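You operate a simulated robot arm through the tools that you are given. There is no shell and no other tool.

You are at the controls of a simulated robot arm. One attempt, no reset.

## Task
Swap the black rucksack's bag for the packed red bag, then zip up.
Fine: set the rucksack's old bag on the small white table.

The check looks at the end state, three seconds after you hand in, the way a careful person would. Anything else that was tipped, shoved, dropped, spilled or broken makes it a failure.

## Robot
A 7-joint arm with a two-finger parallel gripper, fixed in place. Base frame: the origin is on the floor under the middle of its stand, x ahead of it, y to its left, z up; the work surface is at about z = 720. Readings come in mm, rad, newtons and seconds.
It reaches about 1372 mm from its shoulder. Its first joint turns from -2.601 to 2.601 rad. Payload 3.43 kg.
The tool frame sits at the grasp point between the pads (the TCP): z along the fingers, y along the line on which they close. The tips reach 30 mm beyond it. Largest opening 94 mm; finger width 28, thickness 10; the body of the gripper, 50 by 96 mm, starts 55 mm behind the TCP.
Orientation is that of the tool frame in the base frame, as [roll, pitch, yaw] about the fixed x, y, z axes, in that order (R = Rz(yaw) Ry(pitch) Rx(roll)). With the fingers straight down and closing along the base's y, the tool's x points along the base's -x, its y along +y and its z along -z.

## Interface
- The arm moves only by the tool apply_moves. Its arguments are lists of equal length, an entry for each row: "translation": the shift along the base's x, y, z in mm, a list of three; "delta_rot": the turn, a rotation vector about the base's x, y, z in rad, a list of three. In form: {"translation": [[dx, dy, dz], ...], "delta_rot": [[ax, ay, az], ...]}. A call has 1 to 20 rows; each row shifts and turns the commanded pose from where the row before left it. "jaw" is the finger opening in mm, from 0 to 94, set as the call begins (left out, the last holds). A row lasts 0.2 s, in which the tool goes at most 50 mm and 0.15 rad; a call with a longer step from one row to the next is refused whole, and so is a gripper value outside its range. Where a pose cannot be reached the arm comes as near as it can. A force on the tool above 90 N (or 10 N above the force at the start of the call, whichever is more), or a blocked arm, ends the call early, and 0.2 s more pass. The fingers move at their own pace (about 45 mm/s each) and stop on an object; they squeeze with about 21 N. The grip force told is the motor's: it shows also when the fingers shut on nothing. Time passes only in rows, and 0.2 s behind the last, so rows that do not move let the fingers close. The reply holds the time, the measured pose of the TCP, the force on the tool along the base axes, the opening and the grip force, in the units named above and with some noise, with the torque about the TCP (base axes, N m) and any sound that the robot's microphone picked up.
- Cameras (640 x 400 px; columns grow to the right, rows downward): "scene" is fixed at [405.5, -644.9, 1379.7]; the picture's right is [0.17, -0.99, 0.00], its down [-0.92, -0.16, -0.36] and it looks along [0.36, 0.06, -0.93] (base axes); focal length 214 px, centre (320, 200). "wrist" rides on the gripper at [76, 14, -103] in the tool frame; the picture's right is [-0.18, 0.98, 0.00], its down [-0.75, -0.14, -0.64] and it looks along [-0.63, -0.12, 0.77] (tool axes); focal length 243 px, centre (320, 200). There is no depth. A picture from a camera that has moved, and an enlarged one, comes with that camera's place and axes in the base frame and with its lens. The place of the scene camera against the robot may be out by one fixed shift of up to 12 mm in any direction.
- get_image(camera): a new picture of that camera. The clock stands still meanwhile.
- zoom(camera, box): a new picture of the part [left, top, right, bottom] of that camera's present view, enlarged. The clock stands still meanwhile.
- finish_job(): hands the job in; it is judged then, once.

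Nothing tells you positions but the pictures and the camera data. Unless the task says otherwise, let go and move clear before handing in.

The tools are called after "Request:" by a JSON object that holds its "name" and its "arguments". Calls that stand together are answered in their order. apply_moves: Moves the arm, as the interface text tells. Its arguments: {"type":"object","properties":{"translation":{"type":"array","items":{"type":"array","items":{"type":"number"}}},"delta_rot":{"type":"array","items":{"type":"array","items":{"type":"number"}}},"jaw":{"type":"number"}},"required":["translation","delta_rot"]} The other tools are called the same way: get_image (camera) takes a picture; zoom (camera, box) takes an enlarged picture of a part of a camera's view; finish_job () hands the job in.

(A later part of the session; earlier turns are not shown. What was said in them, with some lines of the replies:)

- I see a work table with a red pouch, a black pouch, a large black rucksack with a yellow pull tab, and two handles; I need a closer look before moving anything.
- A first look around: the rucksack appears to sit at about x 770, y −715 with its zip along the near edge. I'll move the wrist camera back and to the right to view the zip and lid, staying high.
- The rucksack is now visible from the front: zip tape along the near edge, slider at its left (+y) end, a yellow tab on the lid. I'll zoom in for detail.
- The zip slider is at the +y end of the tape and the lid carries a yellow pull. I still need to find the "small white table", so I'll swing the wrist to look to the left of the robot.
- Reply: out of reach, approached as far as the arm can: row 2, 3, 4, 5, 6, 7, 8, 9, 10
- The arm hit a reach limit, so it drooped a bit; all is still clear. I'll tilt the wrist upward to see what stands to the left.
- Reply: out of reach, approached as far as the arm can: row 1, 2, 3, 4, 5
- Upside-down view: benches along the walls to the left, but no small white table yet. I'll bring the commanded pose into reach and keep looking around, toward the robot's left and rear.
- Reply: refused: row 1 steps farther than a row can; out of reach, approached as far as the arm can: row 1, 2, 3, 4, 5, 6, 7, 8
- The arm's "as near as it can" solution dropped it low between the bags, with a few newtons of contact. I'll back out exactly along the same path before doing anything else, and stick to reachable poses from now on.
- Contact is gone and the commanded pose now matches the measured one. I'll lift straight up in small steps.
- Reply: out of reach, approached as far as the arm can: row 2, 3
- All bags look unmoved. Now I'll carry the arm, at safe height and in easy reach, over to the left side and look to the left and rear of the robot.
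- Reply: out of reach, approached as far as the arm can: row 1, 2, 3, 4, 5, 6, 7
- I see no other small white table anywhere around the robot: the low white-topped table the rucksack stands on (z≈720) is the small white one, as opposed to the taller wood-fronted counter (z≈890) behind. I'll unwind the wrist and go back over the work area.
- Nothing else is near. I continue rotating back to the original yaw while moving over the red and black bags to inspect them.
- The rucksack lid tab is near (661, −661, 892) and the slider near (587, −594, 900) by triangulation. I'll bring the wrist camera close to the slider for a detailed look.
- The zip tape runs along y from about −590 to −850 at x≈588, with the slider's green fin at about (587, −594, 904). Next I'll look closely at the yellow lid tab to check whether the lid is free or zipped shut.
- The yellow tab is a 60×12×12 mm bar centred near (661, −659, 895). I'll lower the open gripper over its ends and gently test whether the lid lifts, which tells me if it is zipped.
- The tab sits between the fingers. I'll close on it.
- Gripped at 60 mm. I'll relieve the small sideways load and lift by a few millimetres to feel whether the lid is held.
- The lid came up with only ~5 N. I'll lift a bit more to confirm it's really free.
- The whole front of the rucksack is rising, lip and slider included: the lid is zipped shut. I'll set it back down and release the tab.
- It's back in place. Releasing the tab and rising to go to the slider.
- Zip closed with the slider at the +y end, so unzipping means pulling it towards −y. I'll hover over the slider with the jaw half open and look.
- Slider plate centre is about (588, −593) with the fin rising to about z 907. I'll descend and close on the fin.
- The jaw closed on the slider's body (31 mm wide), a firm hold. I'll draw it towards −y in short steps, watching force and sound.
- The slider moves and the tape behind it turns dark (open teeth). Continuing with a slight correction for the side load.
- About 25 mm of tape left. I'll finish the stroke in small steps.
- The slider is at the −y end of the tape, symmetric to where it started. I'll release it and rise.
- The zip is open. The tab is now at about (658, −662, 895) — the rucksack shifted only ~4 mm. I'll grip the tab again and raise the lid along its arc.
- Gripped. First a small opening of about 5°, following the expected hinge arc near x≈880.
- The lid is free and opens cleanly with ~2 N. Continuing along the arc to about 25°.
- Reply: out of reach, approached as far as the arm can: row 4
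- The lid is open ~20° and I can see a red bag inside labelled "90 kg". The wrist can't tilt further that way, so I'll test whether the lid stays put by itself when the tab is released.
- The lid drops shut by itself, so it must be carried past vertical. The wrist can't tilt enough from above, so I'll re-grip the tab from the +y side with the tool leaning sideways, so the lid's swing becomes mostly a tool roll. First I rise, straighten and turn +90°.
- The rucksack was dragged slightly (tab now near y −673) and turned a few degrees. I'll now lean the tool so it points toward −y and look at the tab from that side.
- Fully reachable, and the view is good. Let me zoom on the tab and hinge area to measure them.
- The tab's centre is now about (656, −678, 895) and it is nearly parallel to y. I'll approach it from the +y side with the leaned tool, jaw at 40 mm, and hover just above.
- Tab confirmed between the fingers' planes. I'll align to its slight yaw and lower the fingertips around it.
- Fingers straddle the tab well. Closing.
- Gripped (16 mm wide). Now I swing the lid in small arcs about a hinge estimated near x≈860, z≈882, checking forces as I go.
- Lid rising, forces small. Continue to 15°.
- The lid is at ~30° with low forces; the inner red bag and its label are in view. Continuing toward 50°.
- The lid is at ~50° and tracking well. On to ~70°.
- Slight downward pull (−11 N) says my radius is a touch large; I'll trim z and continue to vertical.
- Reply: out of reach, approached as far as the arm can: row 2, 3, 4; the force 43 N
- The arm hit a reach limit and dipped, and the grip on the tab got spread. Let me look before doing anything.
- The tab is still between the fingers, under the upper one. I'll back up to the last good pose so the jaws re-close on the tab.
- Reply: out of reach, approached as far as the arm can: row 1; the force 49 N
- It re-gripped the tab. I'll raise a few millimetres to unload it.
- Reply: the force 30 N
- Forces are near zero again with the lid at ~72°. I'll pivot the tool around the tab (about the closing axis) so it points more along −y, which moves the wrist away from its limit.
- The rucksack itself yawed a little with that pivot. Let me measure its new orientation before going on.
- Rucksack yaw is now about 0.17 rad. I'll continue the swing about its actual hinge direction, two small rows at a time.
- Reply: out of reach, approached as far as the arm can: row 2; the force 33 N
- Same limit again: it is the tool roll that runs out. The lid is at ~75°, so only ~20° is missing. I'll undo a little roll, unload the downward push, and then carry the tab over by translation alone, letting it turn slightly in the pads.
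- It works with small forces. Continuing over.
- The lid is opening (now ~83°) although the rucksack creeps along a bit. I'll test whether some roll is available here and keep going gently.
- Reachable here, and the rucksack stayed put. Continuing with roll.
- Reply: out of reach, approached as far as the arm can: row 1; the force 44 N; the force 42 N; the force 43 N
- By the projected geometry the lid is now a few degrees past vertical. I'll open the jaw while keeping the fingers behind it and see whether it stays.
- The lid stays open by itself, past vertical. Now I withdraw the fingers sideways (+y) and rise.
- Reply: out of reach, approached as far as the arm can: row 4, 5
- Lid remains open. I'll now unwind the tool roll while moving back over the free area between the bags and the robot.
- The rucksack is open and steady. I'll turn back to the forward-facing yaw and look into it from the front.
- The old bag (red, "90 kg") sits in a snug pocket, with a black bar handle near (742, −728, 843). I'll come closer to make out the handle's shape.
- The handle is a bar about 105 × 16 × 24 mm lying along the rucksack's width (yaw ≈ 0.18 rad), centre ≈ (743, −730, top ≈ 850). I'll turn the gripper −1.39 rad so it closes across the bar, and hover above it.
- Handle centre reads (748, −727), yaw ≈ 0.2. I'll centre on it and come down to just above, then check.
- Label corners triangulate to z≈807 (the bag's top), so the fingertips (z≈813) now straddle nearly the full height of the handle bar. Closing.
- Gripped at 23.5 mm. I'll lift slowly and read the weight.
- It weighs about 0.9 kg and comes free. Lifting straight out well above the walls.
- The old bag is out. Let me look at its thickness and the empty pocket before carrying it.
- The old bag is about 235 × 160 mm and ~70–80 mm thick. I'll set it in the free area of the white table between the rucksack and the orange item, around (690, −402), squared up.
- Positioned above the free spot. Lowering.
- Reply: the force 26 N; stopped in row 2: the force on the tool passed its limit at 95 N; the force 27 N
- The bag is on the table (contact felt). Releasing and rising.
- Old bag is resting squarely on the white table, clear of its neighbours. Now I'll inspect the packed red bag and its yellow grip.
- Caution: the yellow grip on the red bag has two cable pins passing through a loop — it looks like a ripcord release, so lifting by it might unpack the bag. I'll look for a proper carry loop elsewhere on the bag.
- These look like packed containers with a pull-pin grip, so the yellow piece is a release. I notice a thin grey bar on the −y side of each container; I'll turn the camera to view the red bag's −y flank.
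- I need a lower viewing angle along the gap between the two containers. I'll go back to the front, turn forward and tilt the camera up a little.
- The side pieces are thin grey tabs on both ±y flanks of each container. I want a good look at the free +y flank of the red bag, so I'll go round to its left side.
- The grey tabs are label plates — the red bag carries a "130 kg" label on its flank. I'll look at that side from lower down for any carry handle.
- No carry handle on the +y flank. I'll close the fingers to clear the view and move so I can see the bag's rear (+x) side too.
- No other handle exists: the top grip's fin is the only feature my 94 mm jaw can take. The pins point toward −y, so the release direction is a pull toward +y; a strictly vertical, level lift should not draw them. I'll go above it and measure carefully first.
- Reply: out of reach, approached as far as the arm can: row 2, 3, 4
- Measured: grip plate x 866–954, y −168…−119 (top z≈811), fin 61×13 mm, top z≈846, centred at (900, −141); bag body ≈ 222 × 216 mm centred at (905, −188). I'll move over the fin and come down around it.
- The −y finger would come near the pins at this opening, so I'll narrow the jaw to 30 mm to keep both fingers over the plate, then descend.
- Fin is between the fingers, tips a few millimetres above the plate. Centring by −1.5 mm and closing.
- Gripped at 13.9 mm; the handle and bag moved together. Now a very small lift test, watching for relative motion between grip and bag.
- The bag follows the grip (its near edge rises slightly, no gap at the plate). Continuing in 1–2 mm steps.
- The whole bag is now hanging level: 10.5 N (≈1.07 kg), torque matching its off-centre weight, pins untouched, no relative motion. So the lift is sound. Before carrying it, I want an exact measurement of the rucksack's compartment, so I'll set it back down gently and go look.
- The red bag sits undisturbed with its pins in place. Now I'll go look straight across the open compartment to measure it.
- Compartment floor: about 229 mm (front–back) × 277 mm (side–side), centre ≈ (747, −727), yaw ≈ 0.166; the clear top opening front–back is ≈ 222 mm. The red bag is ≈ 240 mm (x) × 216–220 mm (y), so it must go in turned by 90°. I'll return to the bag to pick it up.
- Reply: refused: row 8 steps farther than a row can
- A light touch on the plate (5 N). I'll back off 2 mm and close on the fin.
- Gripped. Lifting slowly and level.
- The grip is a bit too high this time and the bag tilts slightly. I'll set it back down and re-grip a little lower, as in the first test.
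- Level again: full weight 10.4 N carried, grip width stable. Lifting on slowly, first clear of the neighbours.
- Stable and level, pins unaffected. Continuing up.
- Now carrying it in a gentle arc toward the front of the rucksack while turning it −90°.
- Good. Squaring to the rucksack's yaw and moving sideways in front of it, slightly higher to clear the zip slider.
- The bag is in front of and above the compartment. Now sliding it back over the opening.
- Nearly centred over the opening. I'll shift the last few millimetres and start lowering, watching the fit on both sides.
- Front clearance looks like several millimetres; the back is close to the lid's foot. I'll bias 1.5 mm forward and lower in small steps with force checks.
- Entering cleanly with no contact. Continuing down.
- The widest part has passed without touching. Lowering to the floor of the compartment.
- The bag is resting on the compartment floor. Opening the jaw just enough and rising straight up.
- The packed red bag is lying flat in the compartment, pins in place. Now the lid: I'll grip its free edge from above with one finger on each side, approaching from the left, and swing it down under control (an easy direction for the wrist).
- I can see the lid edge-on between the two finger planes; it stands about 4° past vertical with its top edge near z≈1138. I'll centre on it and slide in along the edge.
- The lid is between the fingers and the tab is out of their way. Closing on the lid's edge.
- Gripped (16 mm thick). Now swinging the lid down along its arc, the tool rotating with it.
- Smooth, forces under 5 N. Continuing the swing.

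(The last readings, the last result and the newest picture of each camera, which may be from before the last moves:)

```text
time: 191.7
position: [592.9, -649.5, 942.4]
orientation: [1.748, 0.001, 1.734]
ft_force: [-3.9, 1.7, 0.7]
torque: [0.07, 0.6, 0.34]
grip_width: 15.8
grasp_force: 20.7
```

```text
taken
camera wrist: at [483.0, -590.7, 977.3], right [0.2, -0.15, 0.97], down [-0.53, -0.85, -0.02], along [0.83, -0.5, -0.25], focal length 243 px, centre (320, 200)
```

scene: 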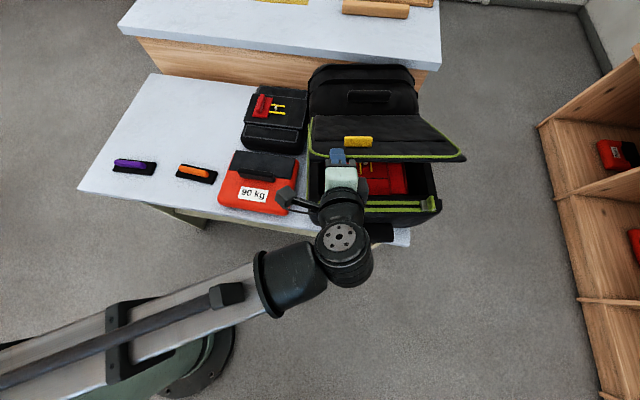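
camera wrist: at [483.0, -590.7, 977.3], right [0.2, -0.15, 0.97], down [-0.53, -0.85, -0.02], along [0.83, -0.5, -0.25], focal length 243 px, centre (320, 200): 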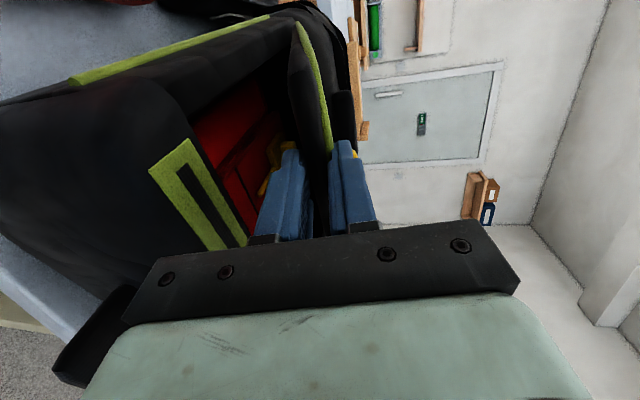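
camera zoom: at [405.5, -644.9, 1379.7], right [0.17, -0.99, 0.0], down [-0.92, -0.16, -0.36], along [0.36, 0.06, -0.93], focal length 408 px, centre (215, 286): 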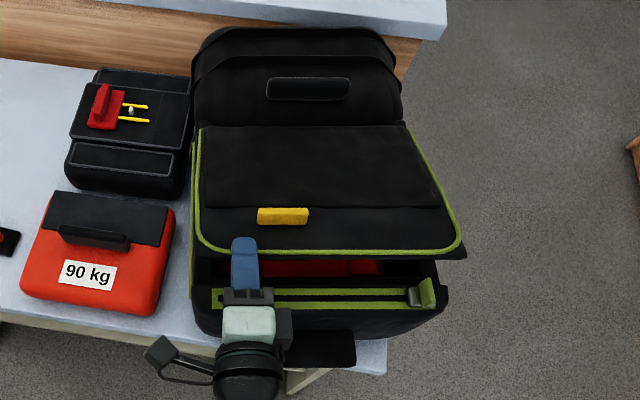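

Request:
{"name": "apply_moves", "arguments": {"translation": [[-2.2, -0.4, -10], [-1.6, -0.3, -8]], "delta_rot": [[0.0066, -0.039, 0], [0.0055, -0.032, 0]]}}

Request:
{"name": "zoom", "arguments": {"camera": "scene", "box": [270, 50, 480, 260]}}

Request:
{"name": "get_image", "arguments": {"camera": "wrist"}}

```text
time: 192.3
position: [589.9, -651.3, 924.7]
orientation: [1.677, 0.002, 1.733]
ft_force: [-7.5, 1.9, -0.2]
torque: [0.25, 0.53, 0.03]
grip_width: 15.6
grasp_force: 21.5
```

```text
1.90 times, centred on (375, 155) of scene
camera zoom: at [405.5, -644.9, 1379.7], right [0.17, -0.99, 0.0], down [-0.92, -0.16, -0.36], along [0.36, 0.06, -0.93], focal length 408 px, centre (215, 286)
```

zoom: 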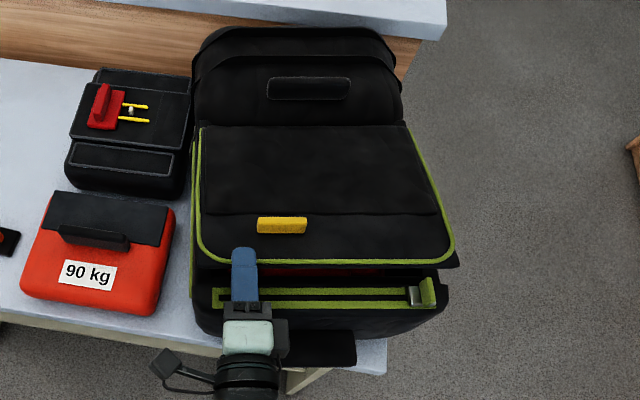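

```text
taken
camera wrist: at [477.8, -592.4, 951.2], right [0.13, -0.16, 0.98], down [-0.52, -0.85, -0.07], along [0.84, -0.5, -0.2], focal length 243 px, centre (320, 200)
```

wrist: 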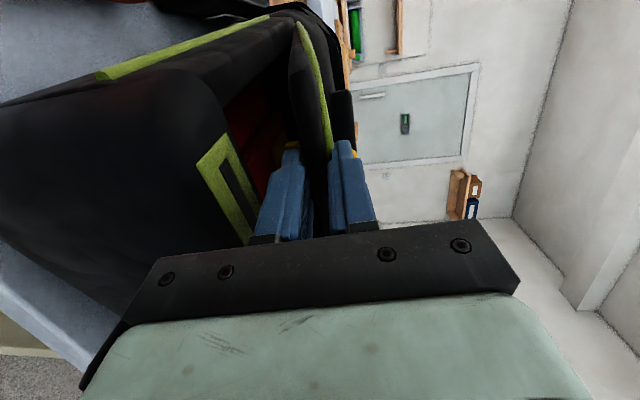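

The lid is about 10° from closed with the lower finger just above the lip. I'll open slightly and pull straight back out so the lid settles the last bit.

Request:
{"name": "apply_moves", "arguments": {"translation": [[0, 0, 0], [0, 0, 0], [-15, -2.5, 0.5], [-20, -3.3, 1], [-25, -4.1, 2], [-30, -5, 3]], "delta_rot": [[0, 0, 0], [0, 0, 0], [0, 0, 0], [0, 0, 0], [0, 0, 0], [0, 0, 0]], "jaw": 28}}

Request:
{"name": "get_image", "arguments": {"camera": "scene"}}

Request:
{"name": "get_image", "arguments": {"camera": "wrist"}}

```text
time: 193.7
position: [498.2, -667.3, 929.9]
orientation: [1.675, 0.002, 1.734]
ft_force: [0.3, -0.1, 0.7]
torque: [-0.02, 0.01, 0.02]
grip_width: 28.0
grasp_force: 0.1
```

```text
taken
```

scene: 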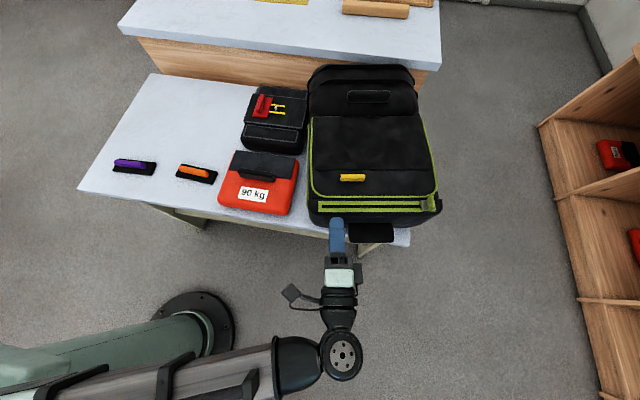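

```text
taken
camera wrist: at [387.2, -608.0, 957.9], right [0.13, -0.16, 0.98], down [-0.52, -0.85, -0.07], along [0.84, -0.5, -0.2], focal length 243 px, centre (320, 200)
```

wrist: 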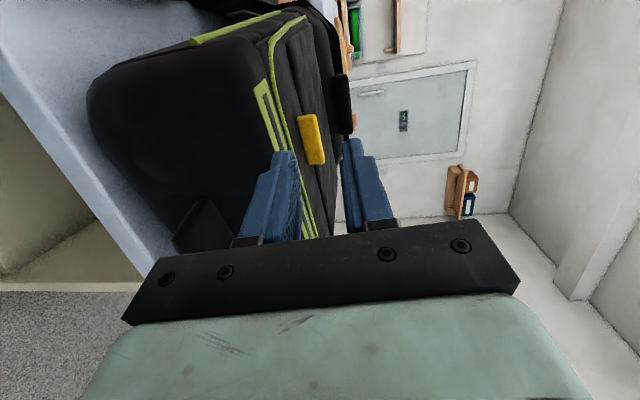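

The lid has dropped shut. Let me check that it sits flush.

Request:
{"name": "zoom", "arguments": {"camera": "scene", "box": [290, 100, 460, 250]}}

Request:
{"name": "zoom", "arguments": {"camera": "scene", "box": [300, 180, 450, 230]}}

Request:
{"name": "zoom", "arguments": {"camera": "wrist", "box": [80, 0, 360, 240]}}

```text
2.67 times, centred on (375, 175) of scene
camera zoom: at [405.5, -644.9, 1379.7], right [0.17, -0.99, 0.0], down [-0.92, -0.16, -0.36], along [0.36, 0.06, -0.93], focal length 572 px, centre (173, 267)
```

zoom: 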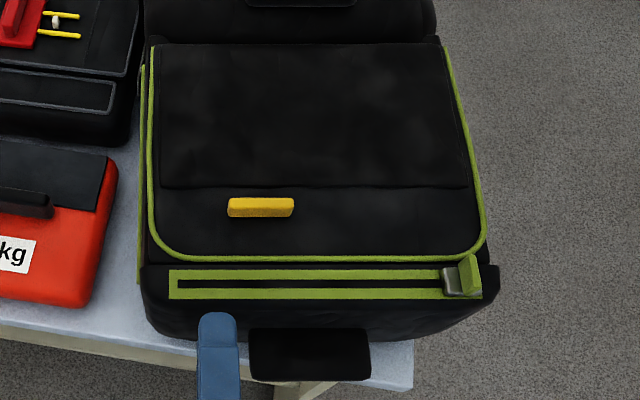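

```text
4.27 times, centred on (375, 205) of scene
camera zoom: at [405.5, -644.9, 1379.7], right [0.17, -0.99, 0.0], down [-0.92, -0.16, -0.36], along [0.36, 0.06, -0.93], focal length 915 px, centre (85, 179)
```

zoom: 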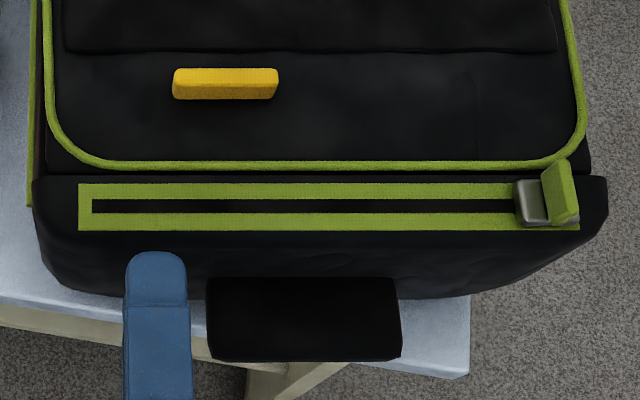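

```text
1.67 times, centred on (220, 120) of wrist
camera zoom: at [387.2, -608.0, 957.9], right [0.13, -0.16, 0.98], down [-0.52, -0.85, -0.07], along [0.84, -0.5, -0.2], focal length 404 px, centre (487, 333)
```

zoom: 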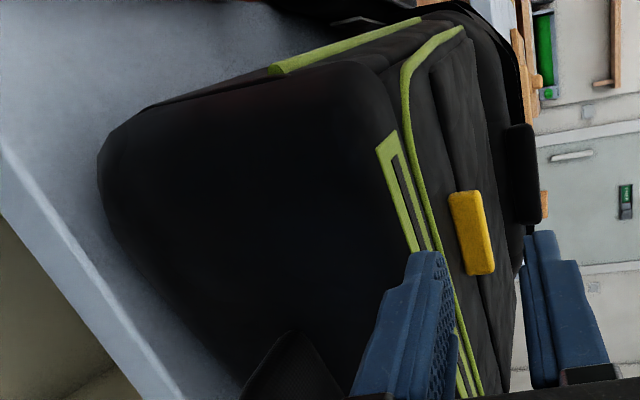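

The lid is shut and flush. Next, back to tool-down and turn so I can take the zip slider at the −y end.

Request:
{"name": "apply_moves", "arguments": {"translation": [[-3, 0, 12], [-3, 0, 12], [0, 0, 12], [0, 0, 12], [0, 0, 12], [0, 0, 12], [0, 0, 12], [0, 0, 12], [0, 0, 12], [0, 0, 12]], "delta_rot": [[-0.0243, 0.1446, 0], [-0.0243, 0.1446, 0], [-0.0243, 0.1446, 0], [-0.0243, 0.1446, 0], [-0.0243, 0.1446, 0], [-0.0243, 0.1446, 0], [-0.0243, 0.1446, 0], [-0.0243, 0.1446, 0], [-0.0243, 0.1446, 0], [-0.0243, 0.1446, 0]], "jaw": 60}}

Request:
{"name": "apply_moves", "arguments": {"translation": [[4, -10, 0], [4, -10, 0], [4, -10, 0], [4, -10, 0], [4, -10, 0], [4, -10, 0], [4, -10, 0], [4, -10, 0], [4, -10, 0], [4, -10, 0], [4, -10, 0]], "delta_rot": [[0, 0, 0.1428], [0, 0, 0.1428], [0, 0, 0.1428], [0, 0, 0.1428], [0, 0, 0.1428], [0, 0, 0.1428], [0, 0, 0.1428], [0, 0, 0.1428], [0, 0, 0.1428], [0, 0, 0.1428], [0, 0, 0.1428]]}}

Request:
{"name": "get_image", "arguments": {"camera": "wrist"}}

Request:
{"name": "get_image", "arguments": {"camera": "scene"}}

```text
time: 195.9
position: [493.7, -666.6, 1050.2]
orientation: [-3.138, 0.004, 1.737]
ft_force: [0.3, 0.1, 0.1]
torque: [-0.01, 0.01, -0.01]
grip_width: 60.0
grasp_force: 0.0
```

```text
time: 198.3
position: [537.2, -777.7, 1050.3]
orientation: [-3.139, 0.003, -2.972]
ft_force: [-0.6, -0.4, 0.4]
torque: [-0.03, 0.01, -0.02]
grip_width: 60.0
grasp_force: 0.2
```

```text
taken
camera wrist: at [458.9, -775.3, 1155.0], right [0.02, 1.0, 0.0], down [0.76, -0.01, 0.64], along [0.64, -0.01, -0.76], focal length 243 px, centre (320, 200)
```

wrist: 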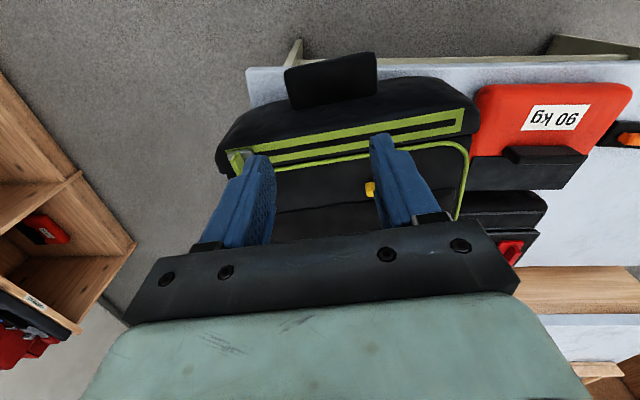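

```text
taken
```

scene: 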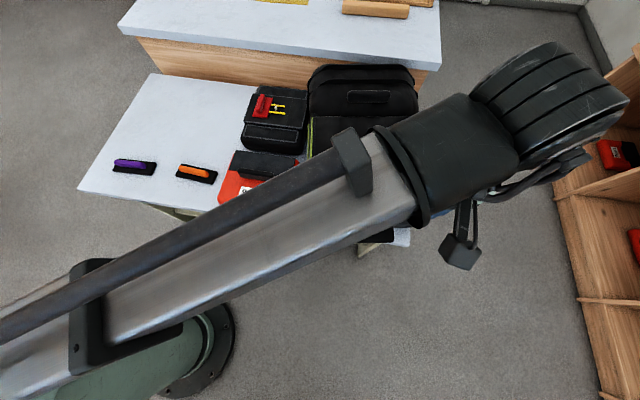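

Request:
{"name": "apply_moves", "arguments": {"translation": [[16, -23, -15], [16, -23, -20], [16, -23, -20], [15, -23, -20]], "delta_rot": [[0, 0, 0], [0, 0, 0], [0, 0, 0], [0, 0, 0]]}}

Request:
{"name": "get_image", "arguments": {"camera": "wrist"}}

Request:
{"name": "zoom", "arguments": {"camera": "wrist", "box": [200, 60, 440, 210]}}

```text
time: 199.3
position: [602.5, -869.8, 975.9]
orientation: [-3.139, 0.002, -2.973]
ft_force: [-0.3, 0.4, -0.3]
torque: [-0.02, -0.02, -0.01]
grip_width: 60.0
grasp_force: 0.1
```

```text
taken
camera wrist: at [523.4, -867.6, 1080.1], right [0.02, 1.0, 0.0], down [0.76, -0.01, 0.64], along [0.64, -0.01, -0.76], focal length 243 px, centre (320, 200)
```

wrist: 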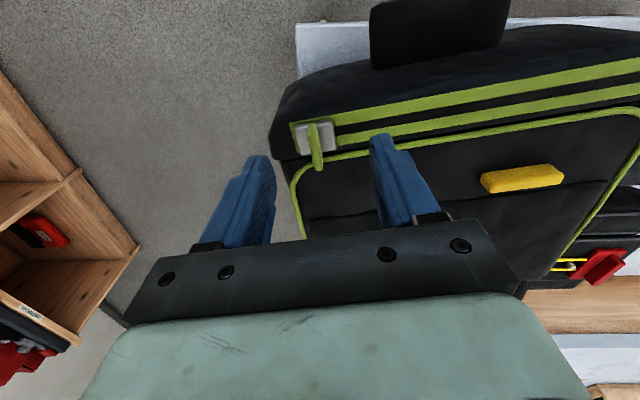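

```text
2.67 times, centred on (320, 135) of wrist
camera zoom: at [523.4, -867.6, 1080.1], right [0.02, 1.0, 0.0], down [0.76, -0.01, 0.64], along [0.64, -0.01, -0.76], focal length 647 px, centre (320, 373)
```

zoom: 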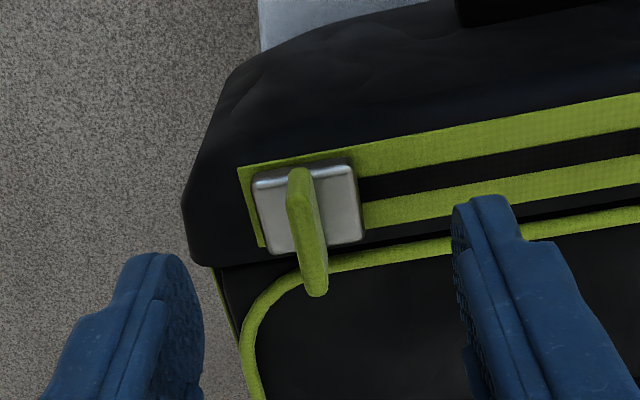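

Slider plate centre is at about (613, −873) and the tape runs at yaw ≈ 0.185. Moving over it and descending.

Request:
{"name": "apply_moves", "arguments": {"translation": [[5, -1.5, -15], [5.5, -1.7, -15], [0, 0, -10], [0, 0, -6]], "delta_rot": [[0, 0, 0.016], [0, 0, 0], [0, 0, 0], [0, 0, 0]], "jaw": 50}}

Request:
{"name": "zoom", "arguments": {"camera": "wrist", "box": [200, 60, 440, 210]}}

```text
time: 200.3
position: [611.5, -872.3, 930.0]
orientation: [-3.14, 0.002, -2.959]
ft_force: [0.3, -1.0, 0.9]
torque: [0.0, 0.02, 0.01]
grip_width: 49.9
grasp_force: 0.0
```

```text
2.67 times, centred on (320, 135) of wrist
camera zoom: at [532.5, -871.4, 1034.2], right [0.0, 1.0, 0.0], down [0.76, 0.0, 0.64], along [0.64, 0.0, -0.76], focal length 647 px, centre (320, 373)
```

zoom: 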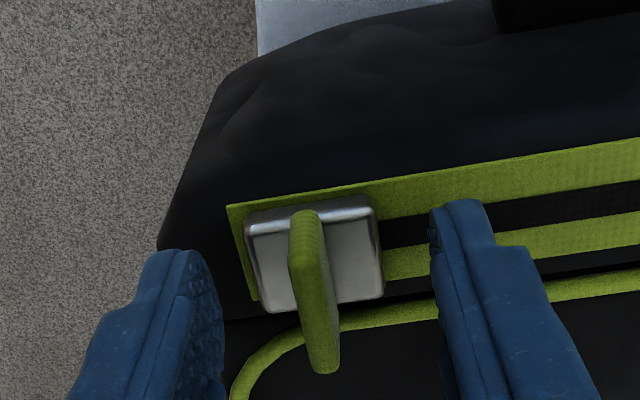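

Request:
{"name": "apply_moves", "arguments": {"translation": [[3, 0, -3], [0, 0, -2]], "delta_rot": [[0, 0, 0], [0, 0, 0]]}}

Request:
{"name": "apply_moves", "arguments": {"translation": [[0, 0, 0], [0, 0, 0], [0, 0, 0], [0, 0, 0]], "delta_rot": [[0, 0, 0], [0, 0, 0], [0, 0, 0], [0, 0, 0]], "jaw": 0}}

Request:
{"name": "zoom", "arguments": {"camera": "wrist", "box": [200, 60, 440, 210]}}

```text
time: 200.9
position: [614.8, -872.3, 924.7]
orientation: [-3.139, 0.004, -2.958]
ft_force: [0.2, -0.2, 0.1]
torque: [0.01, 0.01, 0.0]
grip_width: 49.9
grasp_force: 0.1
```

```text
time: 201.9
position: [613.1, -871.0, 924.6]
orientation: [-3.141, 0.003, -2.961]
ft_force: [0.5, 0.1, -0.3]
torque: [0.0, -0.09, -0.42]
grip_width: 31.5
grasp_force: 21.0
```

```text
2.67 times, centred on (320, 135) of wrist
camera zoom: at [535.7, -871.2, 1029.2], right [0.0, 1.0, 0.0], down [0.76, 0.0, 0.64], along [0.64, 0.0, -0.76], focal length 647 px, centre (320, 373)
```

zoom: 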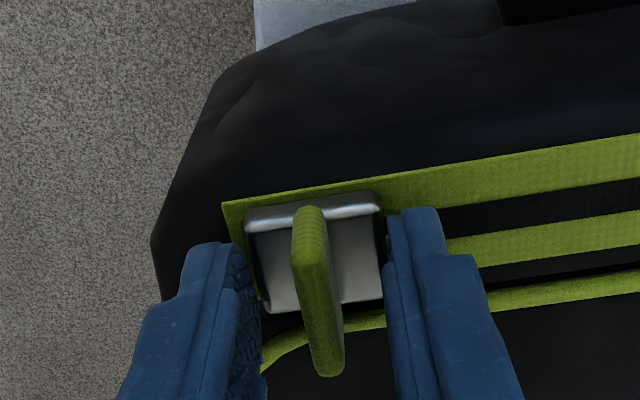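

Slider held. Zipping toward +y along the tape in small steps.

Request:
{"name": "apply_moves", "arguments": {"translation": [[-1.1, 5.9, 0], [-1.5, 7.9, 0], [-1.5, 7.9, 0], [-1.5, 7.9, 0]], "delta_rot": [[0, 0, 0], [0, 0, 0], [0, 0, 0], [0, 0, 0]]}}

Request:
{"name": "zoom", "arguments": {"camera": "wrist", "box": [200, 60, 440, 210]}}

```text
time: 202.9
position: [608.3, -841.9, 925.1]
orientation: [-3.141, 0.003, -2.961]
ft_force: [3.8, 0.3, -0.4]
torque: [-0.13, 0.14, -0.41]
grip_width: 31.6
grasp_force: 21.5
```

```text
2.67 times, centred on (320, 135) of wrist
camera zoom: at [530.4, -841.1, 1029.7], right [0.0, 1.0, 0.0], down [0.76, 0.0, 0.64], along [0.64, 0.0, -0.76], focal length 647 px, centre (320, 373)
```

zoom: 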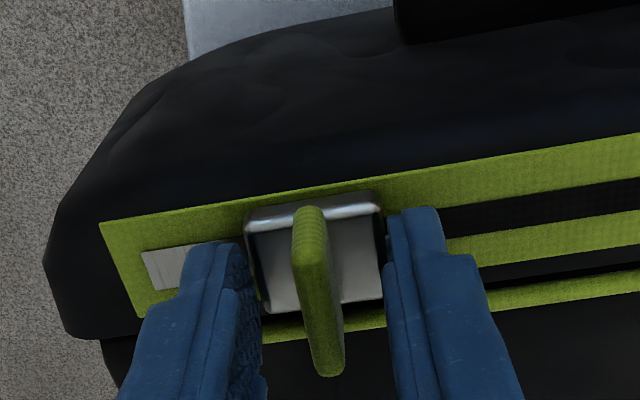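

The teeth close behind the slider. Continuing.

Request:
{"name": "apply_moves", "arguments": {"translation": [[-1, 8.9, 0], [-1.4, 8.9, 0], [-1.5, 9.9, 0], [-1.5, 9.9, 0], [-1.5, 9.9, 0]], "delta_rot": [[0, 0, 0], [0, 0, 0], [0, 0, 0], [0, 0, 0], [0, 0, 0]]}}

Request:
{"name": "apply_moves", "arguments": {"translation": [[-1.6, 9.9, 0], [-1.6, 9.9, 0], [-1.6, 9.9, 0], [-1.6, 9.9, 0], [-1.6, 9.9, 0]], "delta_rot": [[0, 0, 0], [0, 0, 0], [0, 0, 0], [0, 0, 0], [0, 0, 0]]}}

Request:
{"name": "zoom", "arguments": {"camera": "wrist", "box": [200, 60, 440, 210]}}

```text
time: 204.1
position: [601.0, -794.0, 926.4]
orientation: [3.141, 0.0, -2.958]
ft_force: [-6.5, -1.9, -0.3]
torque: [0.07, 0.15, -0.18]
grip_width: 31.7
grasp_force: 21.5
```

```text
time: 205.3
position: [593.2, -744.5, 925.9]
orientation: [-3.14, 0.004, -2.96]
ft_force: [-4.9, -0.8, 2.1]
torque: [-0.05, 0.31, -0.31]
grip_width: 31.3
grasp_force: 21.2
```

```text
2.67 times, centred on (320, 135) of wrist
camera zoom: at [514.0, -744.1, 1029.3], right [0.0, 1.0, 0.0], down [0.76, 0.0, 0.65], along [0.65, 0.0, -0.76], focal length 647 px, centre (320, 373)
```

zoom: 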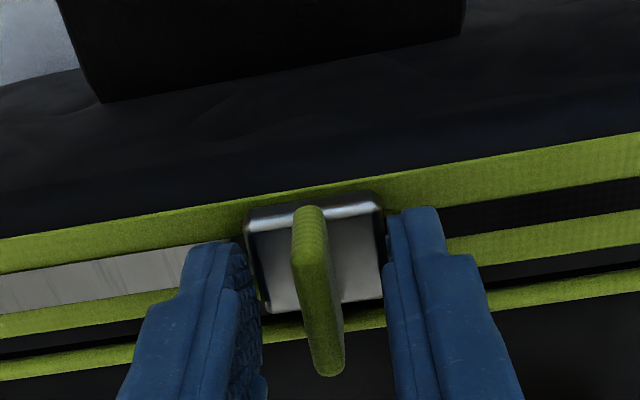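

Request:
{"name": "apply_moves", "arguments": {"translation": [[-2.2, 9.8, 0], [-1.9, 9.8, 0], [-1.8, 9.8, 0], [-1.8, 9.8, 0], [-1.8, 9.8, 0]], "delta_rot": [[0, 0, 0], [0, 0, 0], [0, 0, 0], [0, 0, 0], [0, 0, 0]]}}

Request:
{"name": "apply_moves", "arguments": {"translation": [[-1.8, 9.8, 0], [-1.8, 9.8, 0], [-1.5, 7.9, 0], [-1.1, 5.9, 0]], "delta_rot": [[0, 0, 0], [0, 0, 0], [0, 0, 0], [0, 0, 0]]}}

Request:
{"name": "zoom", "arguments": {"camera": "wrist", "box": [200, 60, 440, 210]}}

```text
time: 206.5
position: [584.0, -696.1, 924.8]
orientation: [-3.14, 0.005, -2.959]
ft_force: [5.4, 0.7, 0.5]
torque: [-0.04, -0.56, -0.23]
grip_width: 31.6
grasp_force: 20.8
```

```text
time: 207.5
position: [576.8, -661.2, 924.0]
orientation: [3.141, 0.001, -2.96]
ft_force: [-0.2, -1.4, -0.3]
torque: [-0.02, -0.33, -0.27]
grip_width: 31.3
grasp_force: 21.2
```

```text
2.67 times, centred on (320, 135) of wrist
camera zoom: at [499.6, -661.3, 1029.4], right [0.0, 1.0, 0.0], down [0.77, 0.0, 0.64], along [0.64, 0.0, -0.77], focal length 647 px, centre (320, 373)
```

zoom: 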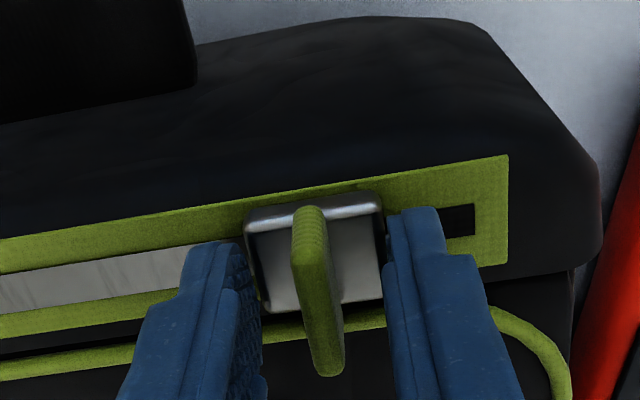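

About 30 mm to go.

Request:
{"name": "apply_moves", "arguments": {"translation": [[-1.3, 6.9, 0], [-1.3, 6.9, 0], [-1.1, 5.9, 0]], "delta_rot": [[0, 0, 0], [0, 0, 0], [0, 0, 0]]}}

Request:
{"name": "apply_moves", "arguments": {"translation": [[-0.7, 3.9, 0], [-0.5, 2.9, 0]], "delta_rot": [[0, 0, 0], [0, 0, 0]]}}

Request:
{"name": "zoom", "arguments": {"camera": "wrist", "box": [200, 60, 440, 210]}}

```text
time: 208.3
position: [573.4, -642.3, 923.7]
orientation: [-3.141, 0.003, -2.959]
ft_force: [4.7, 0.2, 10.0]
torque: [-0.08, -0.07, -0.27]
grip_width: 31.5
grasp_force: 21.3
```

```text
time: 208.9
position: [572.9, -635.9, 924.9]
orientation: [-3.14, 0.003, -2.959]
ft_force: [0.9, -5.8, 2.6]
torque: [0.06, -0.53, -0.3]
grip_width: 31.5
grasp_force: 20.9
```

```text
2.67 times, centred on (320, 135) of wrist
camera zoom: at [495.1, -635.8, 1029.2], right [0.0, 1.0, 0.0], down [0.76, 0.0, 0.64], along [0.64, 0.0, -0.76], focal length 647 px, centre (320, 373)
```

zoom: 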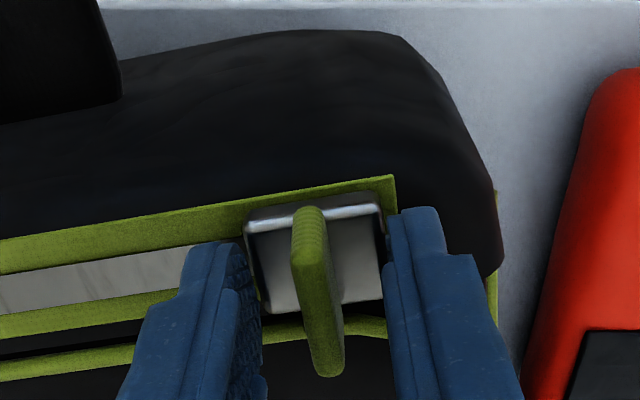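

The slider is at its +y stop (−5.8 N felt): the zip is fully closed. Releasing and rising to inspect everything.

Request:
{"name": "apply_moves", "arguments": {"translation": [[0.1, -0.8, 0], [0, 0, 0], [0, 0, 0], [0, 0, 15], [-5, 0, 30], [-10, 0, 40], [-15, 0, 40]], "delta_rot": [[0, 0, 0], [0, 0, 0], [0, 0, 0], [0, 0, 0], [0, 0, 0], [0, 0, 0], [0, 0, 0]], "jaw": 50}}

Request:
{"name": "get_image", "arguments": {"camera": "scene"}}

Request:
{"name": "zoom", "arguments": {"camera": "scene", "box": [170, 60, 330, 160]}}

```text
time: 210.5
position: [542.3, -637.6, 1051.6]
orientation: [-3.138, 0.005, -2.957]
ft_force: [0.7, -0.2, 0.2]
torque: [-0.02, -0.01, -0.03]
grip_width: 49.7
grasp_force: 0.0
```

```text
taken
```

scene: 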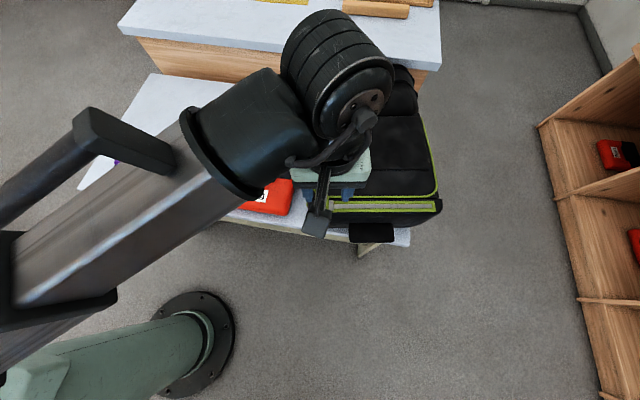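

```text
4.00 times, centred on (250, 110) of scene
camera zoom: at [405.5, -644.9, 1379.7], right [0.17, -0.99, 0.0], down [-0.92, -0.16, -0.36], along [0.36, 0.06, -0.93], focal length 858 px, centre (600, 560)
```

zoom: 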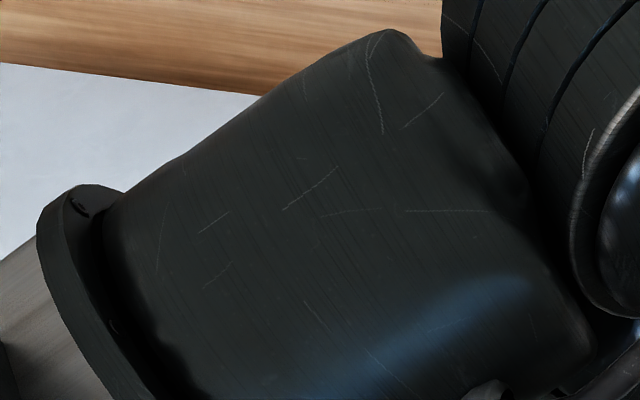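

Request:
{"name": "apply_moves", "arguments": {"translation": [[5, 46, 2], [5, 46, 2], [5, 46, 0], [5, 46, 0], [5, 46, 0], [5, 46, 0], [5, 46, 0], [5, 46, 0], [5, 46, 0], [5, 46, 0], [5, 46, 0], [5, 46, 0], [5, 46, 0], [5, 46, 0], [5, 46, 0], [5, 46, 0], [5, 46, 0], [5, 46, 0], [5, 46, 0]], "delta_rot": [[0, 0, 0], [0, 0, 0], [0, 0, 0], [0, 0, 0.03], [0, 0, 0.03], [0, 0, 0.03], [0, 0, 0.03], [0, 0, 0.03], [0, 0, 0.03], [0, 0, 0.03], [0, 0, 0.03], [0, 0, 0.03], [0, 0, 0.03], [0, 0, 0.03], [0, 0, 0.03], [0, 0, 0.03], [0, 0, 0.03], [0, 0, 0.03], [0, 0, 0.03]]}}

Request:
{"name": "get_image", "arguments": {"camera": "scene"}}

Request:
{"name": "zoom", "arguments": {"camera": "scene", "box": [225, 50, 345, 140]}}

Request:
{"name": "zoom", "arguments": {"camera": "scene", "box": [290, 50, 460, 250]}}

```text
time: 214.5
position: [638.4, 236.4, 1053.9]
orientation: [-3.141, 0.004, -2.48]
ft_force: [-0.1, -0.1, -0.5]
torque: [0.01, -0.01, -0.04]
grip_width: 49.9
grasp_force: 0.2
```

```text
taken
```

scene: 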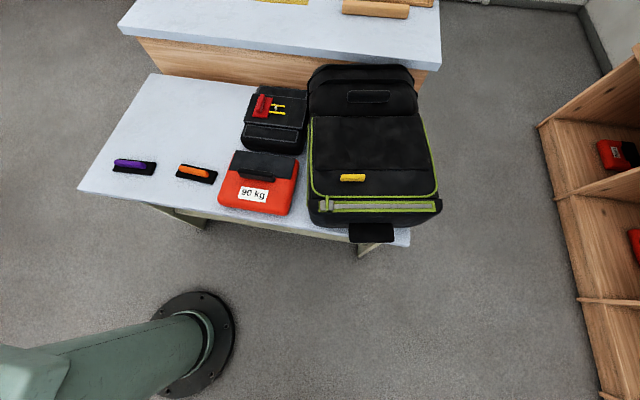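

```text
4.44 times, centred on (285, 95) of scene
camera zoom: at [405.5, -644.9, 1379.7], right [0.17, -0.99, 0.0], down [-0.92, -0.16, -0.36], along [0.36, 0.06, -0.93], focal length 953 px, centre (476, 667)
```

zoom: 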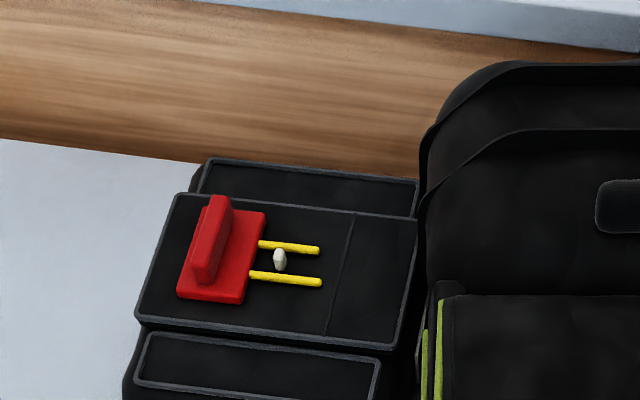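

```text
2.00 times, centred on (375, 150) of scene
camera zoom: at [405.5, -644.9, 1379.7], right [0.17, -0.99, 0.0], down [-0.92, -0.16, -0.36], along [0.36, 0.06, -0.93], focal length 429 px, centre (210, 300)
```

zoom: 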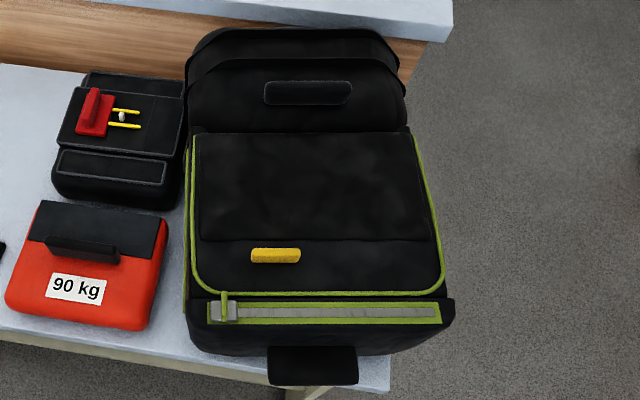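

Let me repeat the very first zoom views to compare the neighbours' positions directly.

Request:
{"name": "zoom", "arguments": {"camera": "scene", "box": [80, 60, 320, 210]}}

Request:
{"name": "zoom", "arguments": {"camera": "scene", "box": [270, 50, 460, 260]}}

Request:
{"name": "zoom", "arguments": {"camera": "scene", "box": [100, 0, 460, 80]}}

Request:
{"name": "zoom", "arguments": {"camera": "scene", "box": [285, 150, 445, 250]}}

```text
2.67 times, centred on (200, 135) of scene
camera zoom: at [405.5, -644.9, 1379.7], right [0.17, -0.99, 0.0], down [-0.92, -0.16, -0.36], along [0.36, 0.06, -0.93], focal length 572 px, centre (640, 373)
```

zoom: 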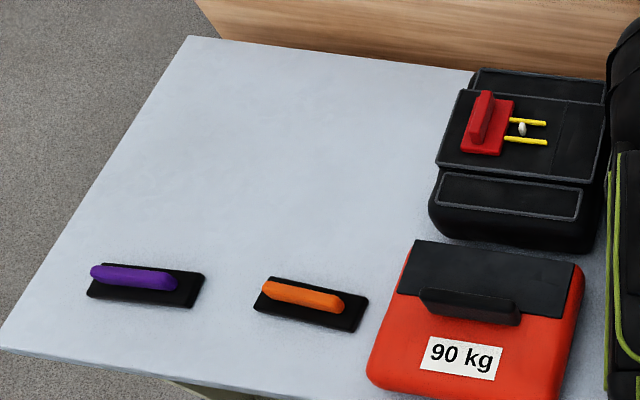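

```text
1.90 times, centred on (365, 155) of scene
camera zoom: at [405.5, -644.9, 1379.7], right [0.17, -0.99, 0.0], down [-0.92, -0.16, -0.36], along [0.36, 0.06, -0.93], focal length 408 px, centre (234, 286)
```

zoom: 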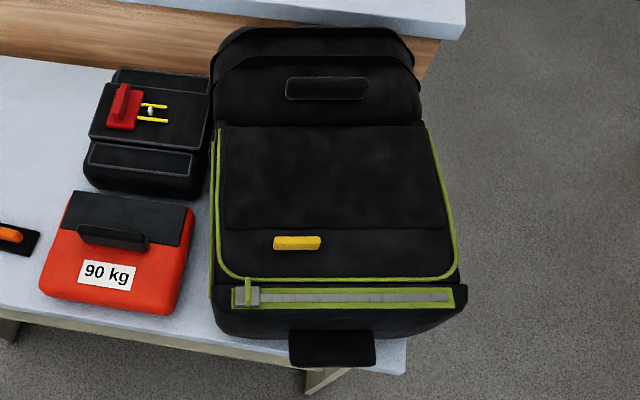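

```text
1.78 times, centred on (280, 40) of scene
camera zoom: at [405.5, -644.9, 1379.7], right [0.17, -0.99, 0.0], down [-0.92, -0.16, -0.36], along [0.36, 0.06, -0.93], focal length 381 px, centre (391, 484)
```

zoom: 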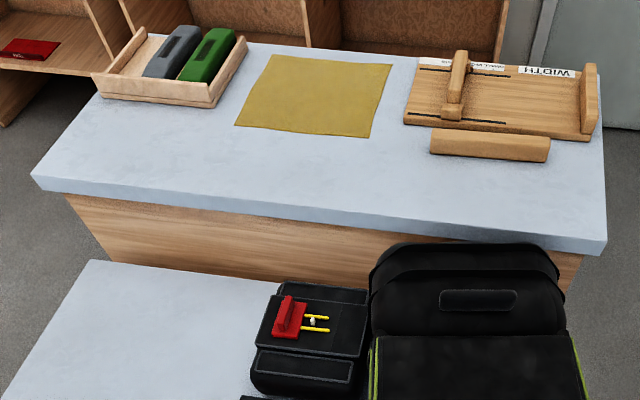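

```text
4.00 times, centred on (365, 200) of scene
camera zoom: at [405.5, -644.9, 1379.7], right [0.17, -0.99, 0.0], down [-0.92, -0.16, -0.36], along [0.36, 0.06, -0.93], focal length 858 px, centre (140, 200)
```

zoom: 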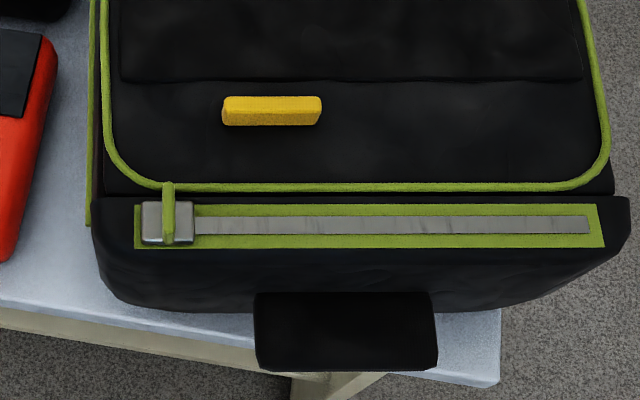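

Everything checks out: the lid is flush, the slider is at its closed end with the teeth closed along the whole tape, and the packed red bag is inside with its pins in. The old "90 kg" bag sits on the white table, nothing else has moved noticeably, and the gripper is open and well clear. I'm handing in.

Request:
{"name": "finish_job", "arguments": {}}

```text
The job is handed in.
```

The job is handed in, and I haven't seen the verdict. The packed red bag ("130 kg") is in the black rucksack with the lid shut and the zip fully closed. The old "90 kg" bag is on the white table between the rucksack and the orange item.

- **Table:** I took "the small white table" to be the low one the rucksack stands on. I found no other small white table when I looked around; the only other white top I saw is the taller wood-fronted counter behind.
- **Red bag:** Its only graspable part was the yellow grip, which has two pins through a loop and looks like a release. I lifted it slowly by that, and the pins were still in place when I last saw the bag, before closing the lid. It lies turned 90° inside because it was too long to fit the other way.
- **Rucksack:** It ended up turned about 10°. Its front right corner sticks out roughly 15 mm past the table's right edge, though it sits stable. I left it rather than risk pushing it into the old bag.
- **Black bag:** It seems to have shifted about 5 mm. Early on the arm dipped low and touched something there with a few newtons; the turned rucksack is also close beside it. The purple and orange items and the things on the counter look unmoved.
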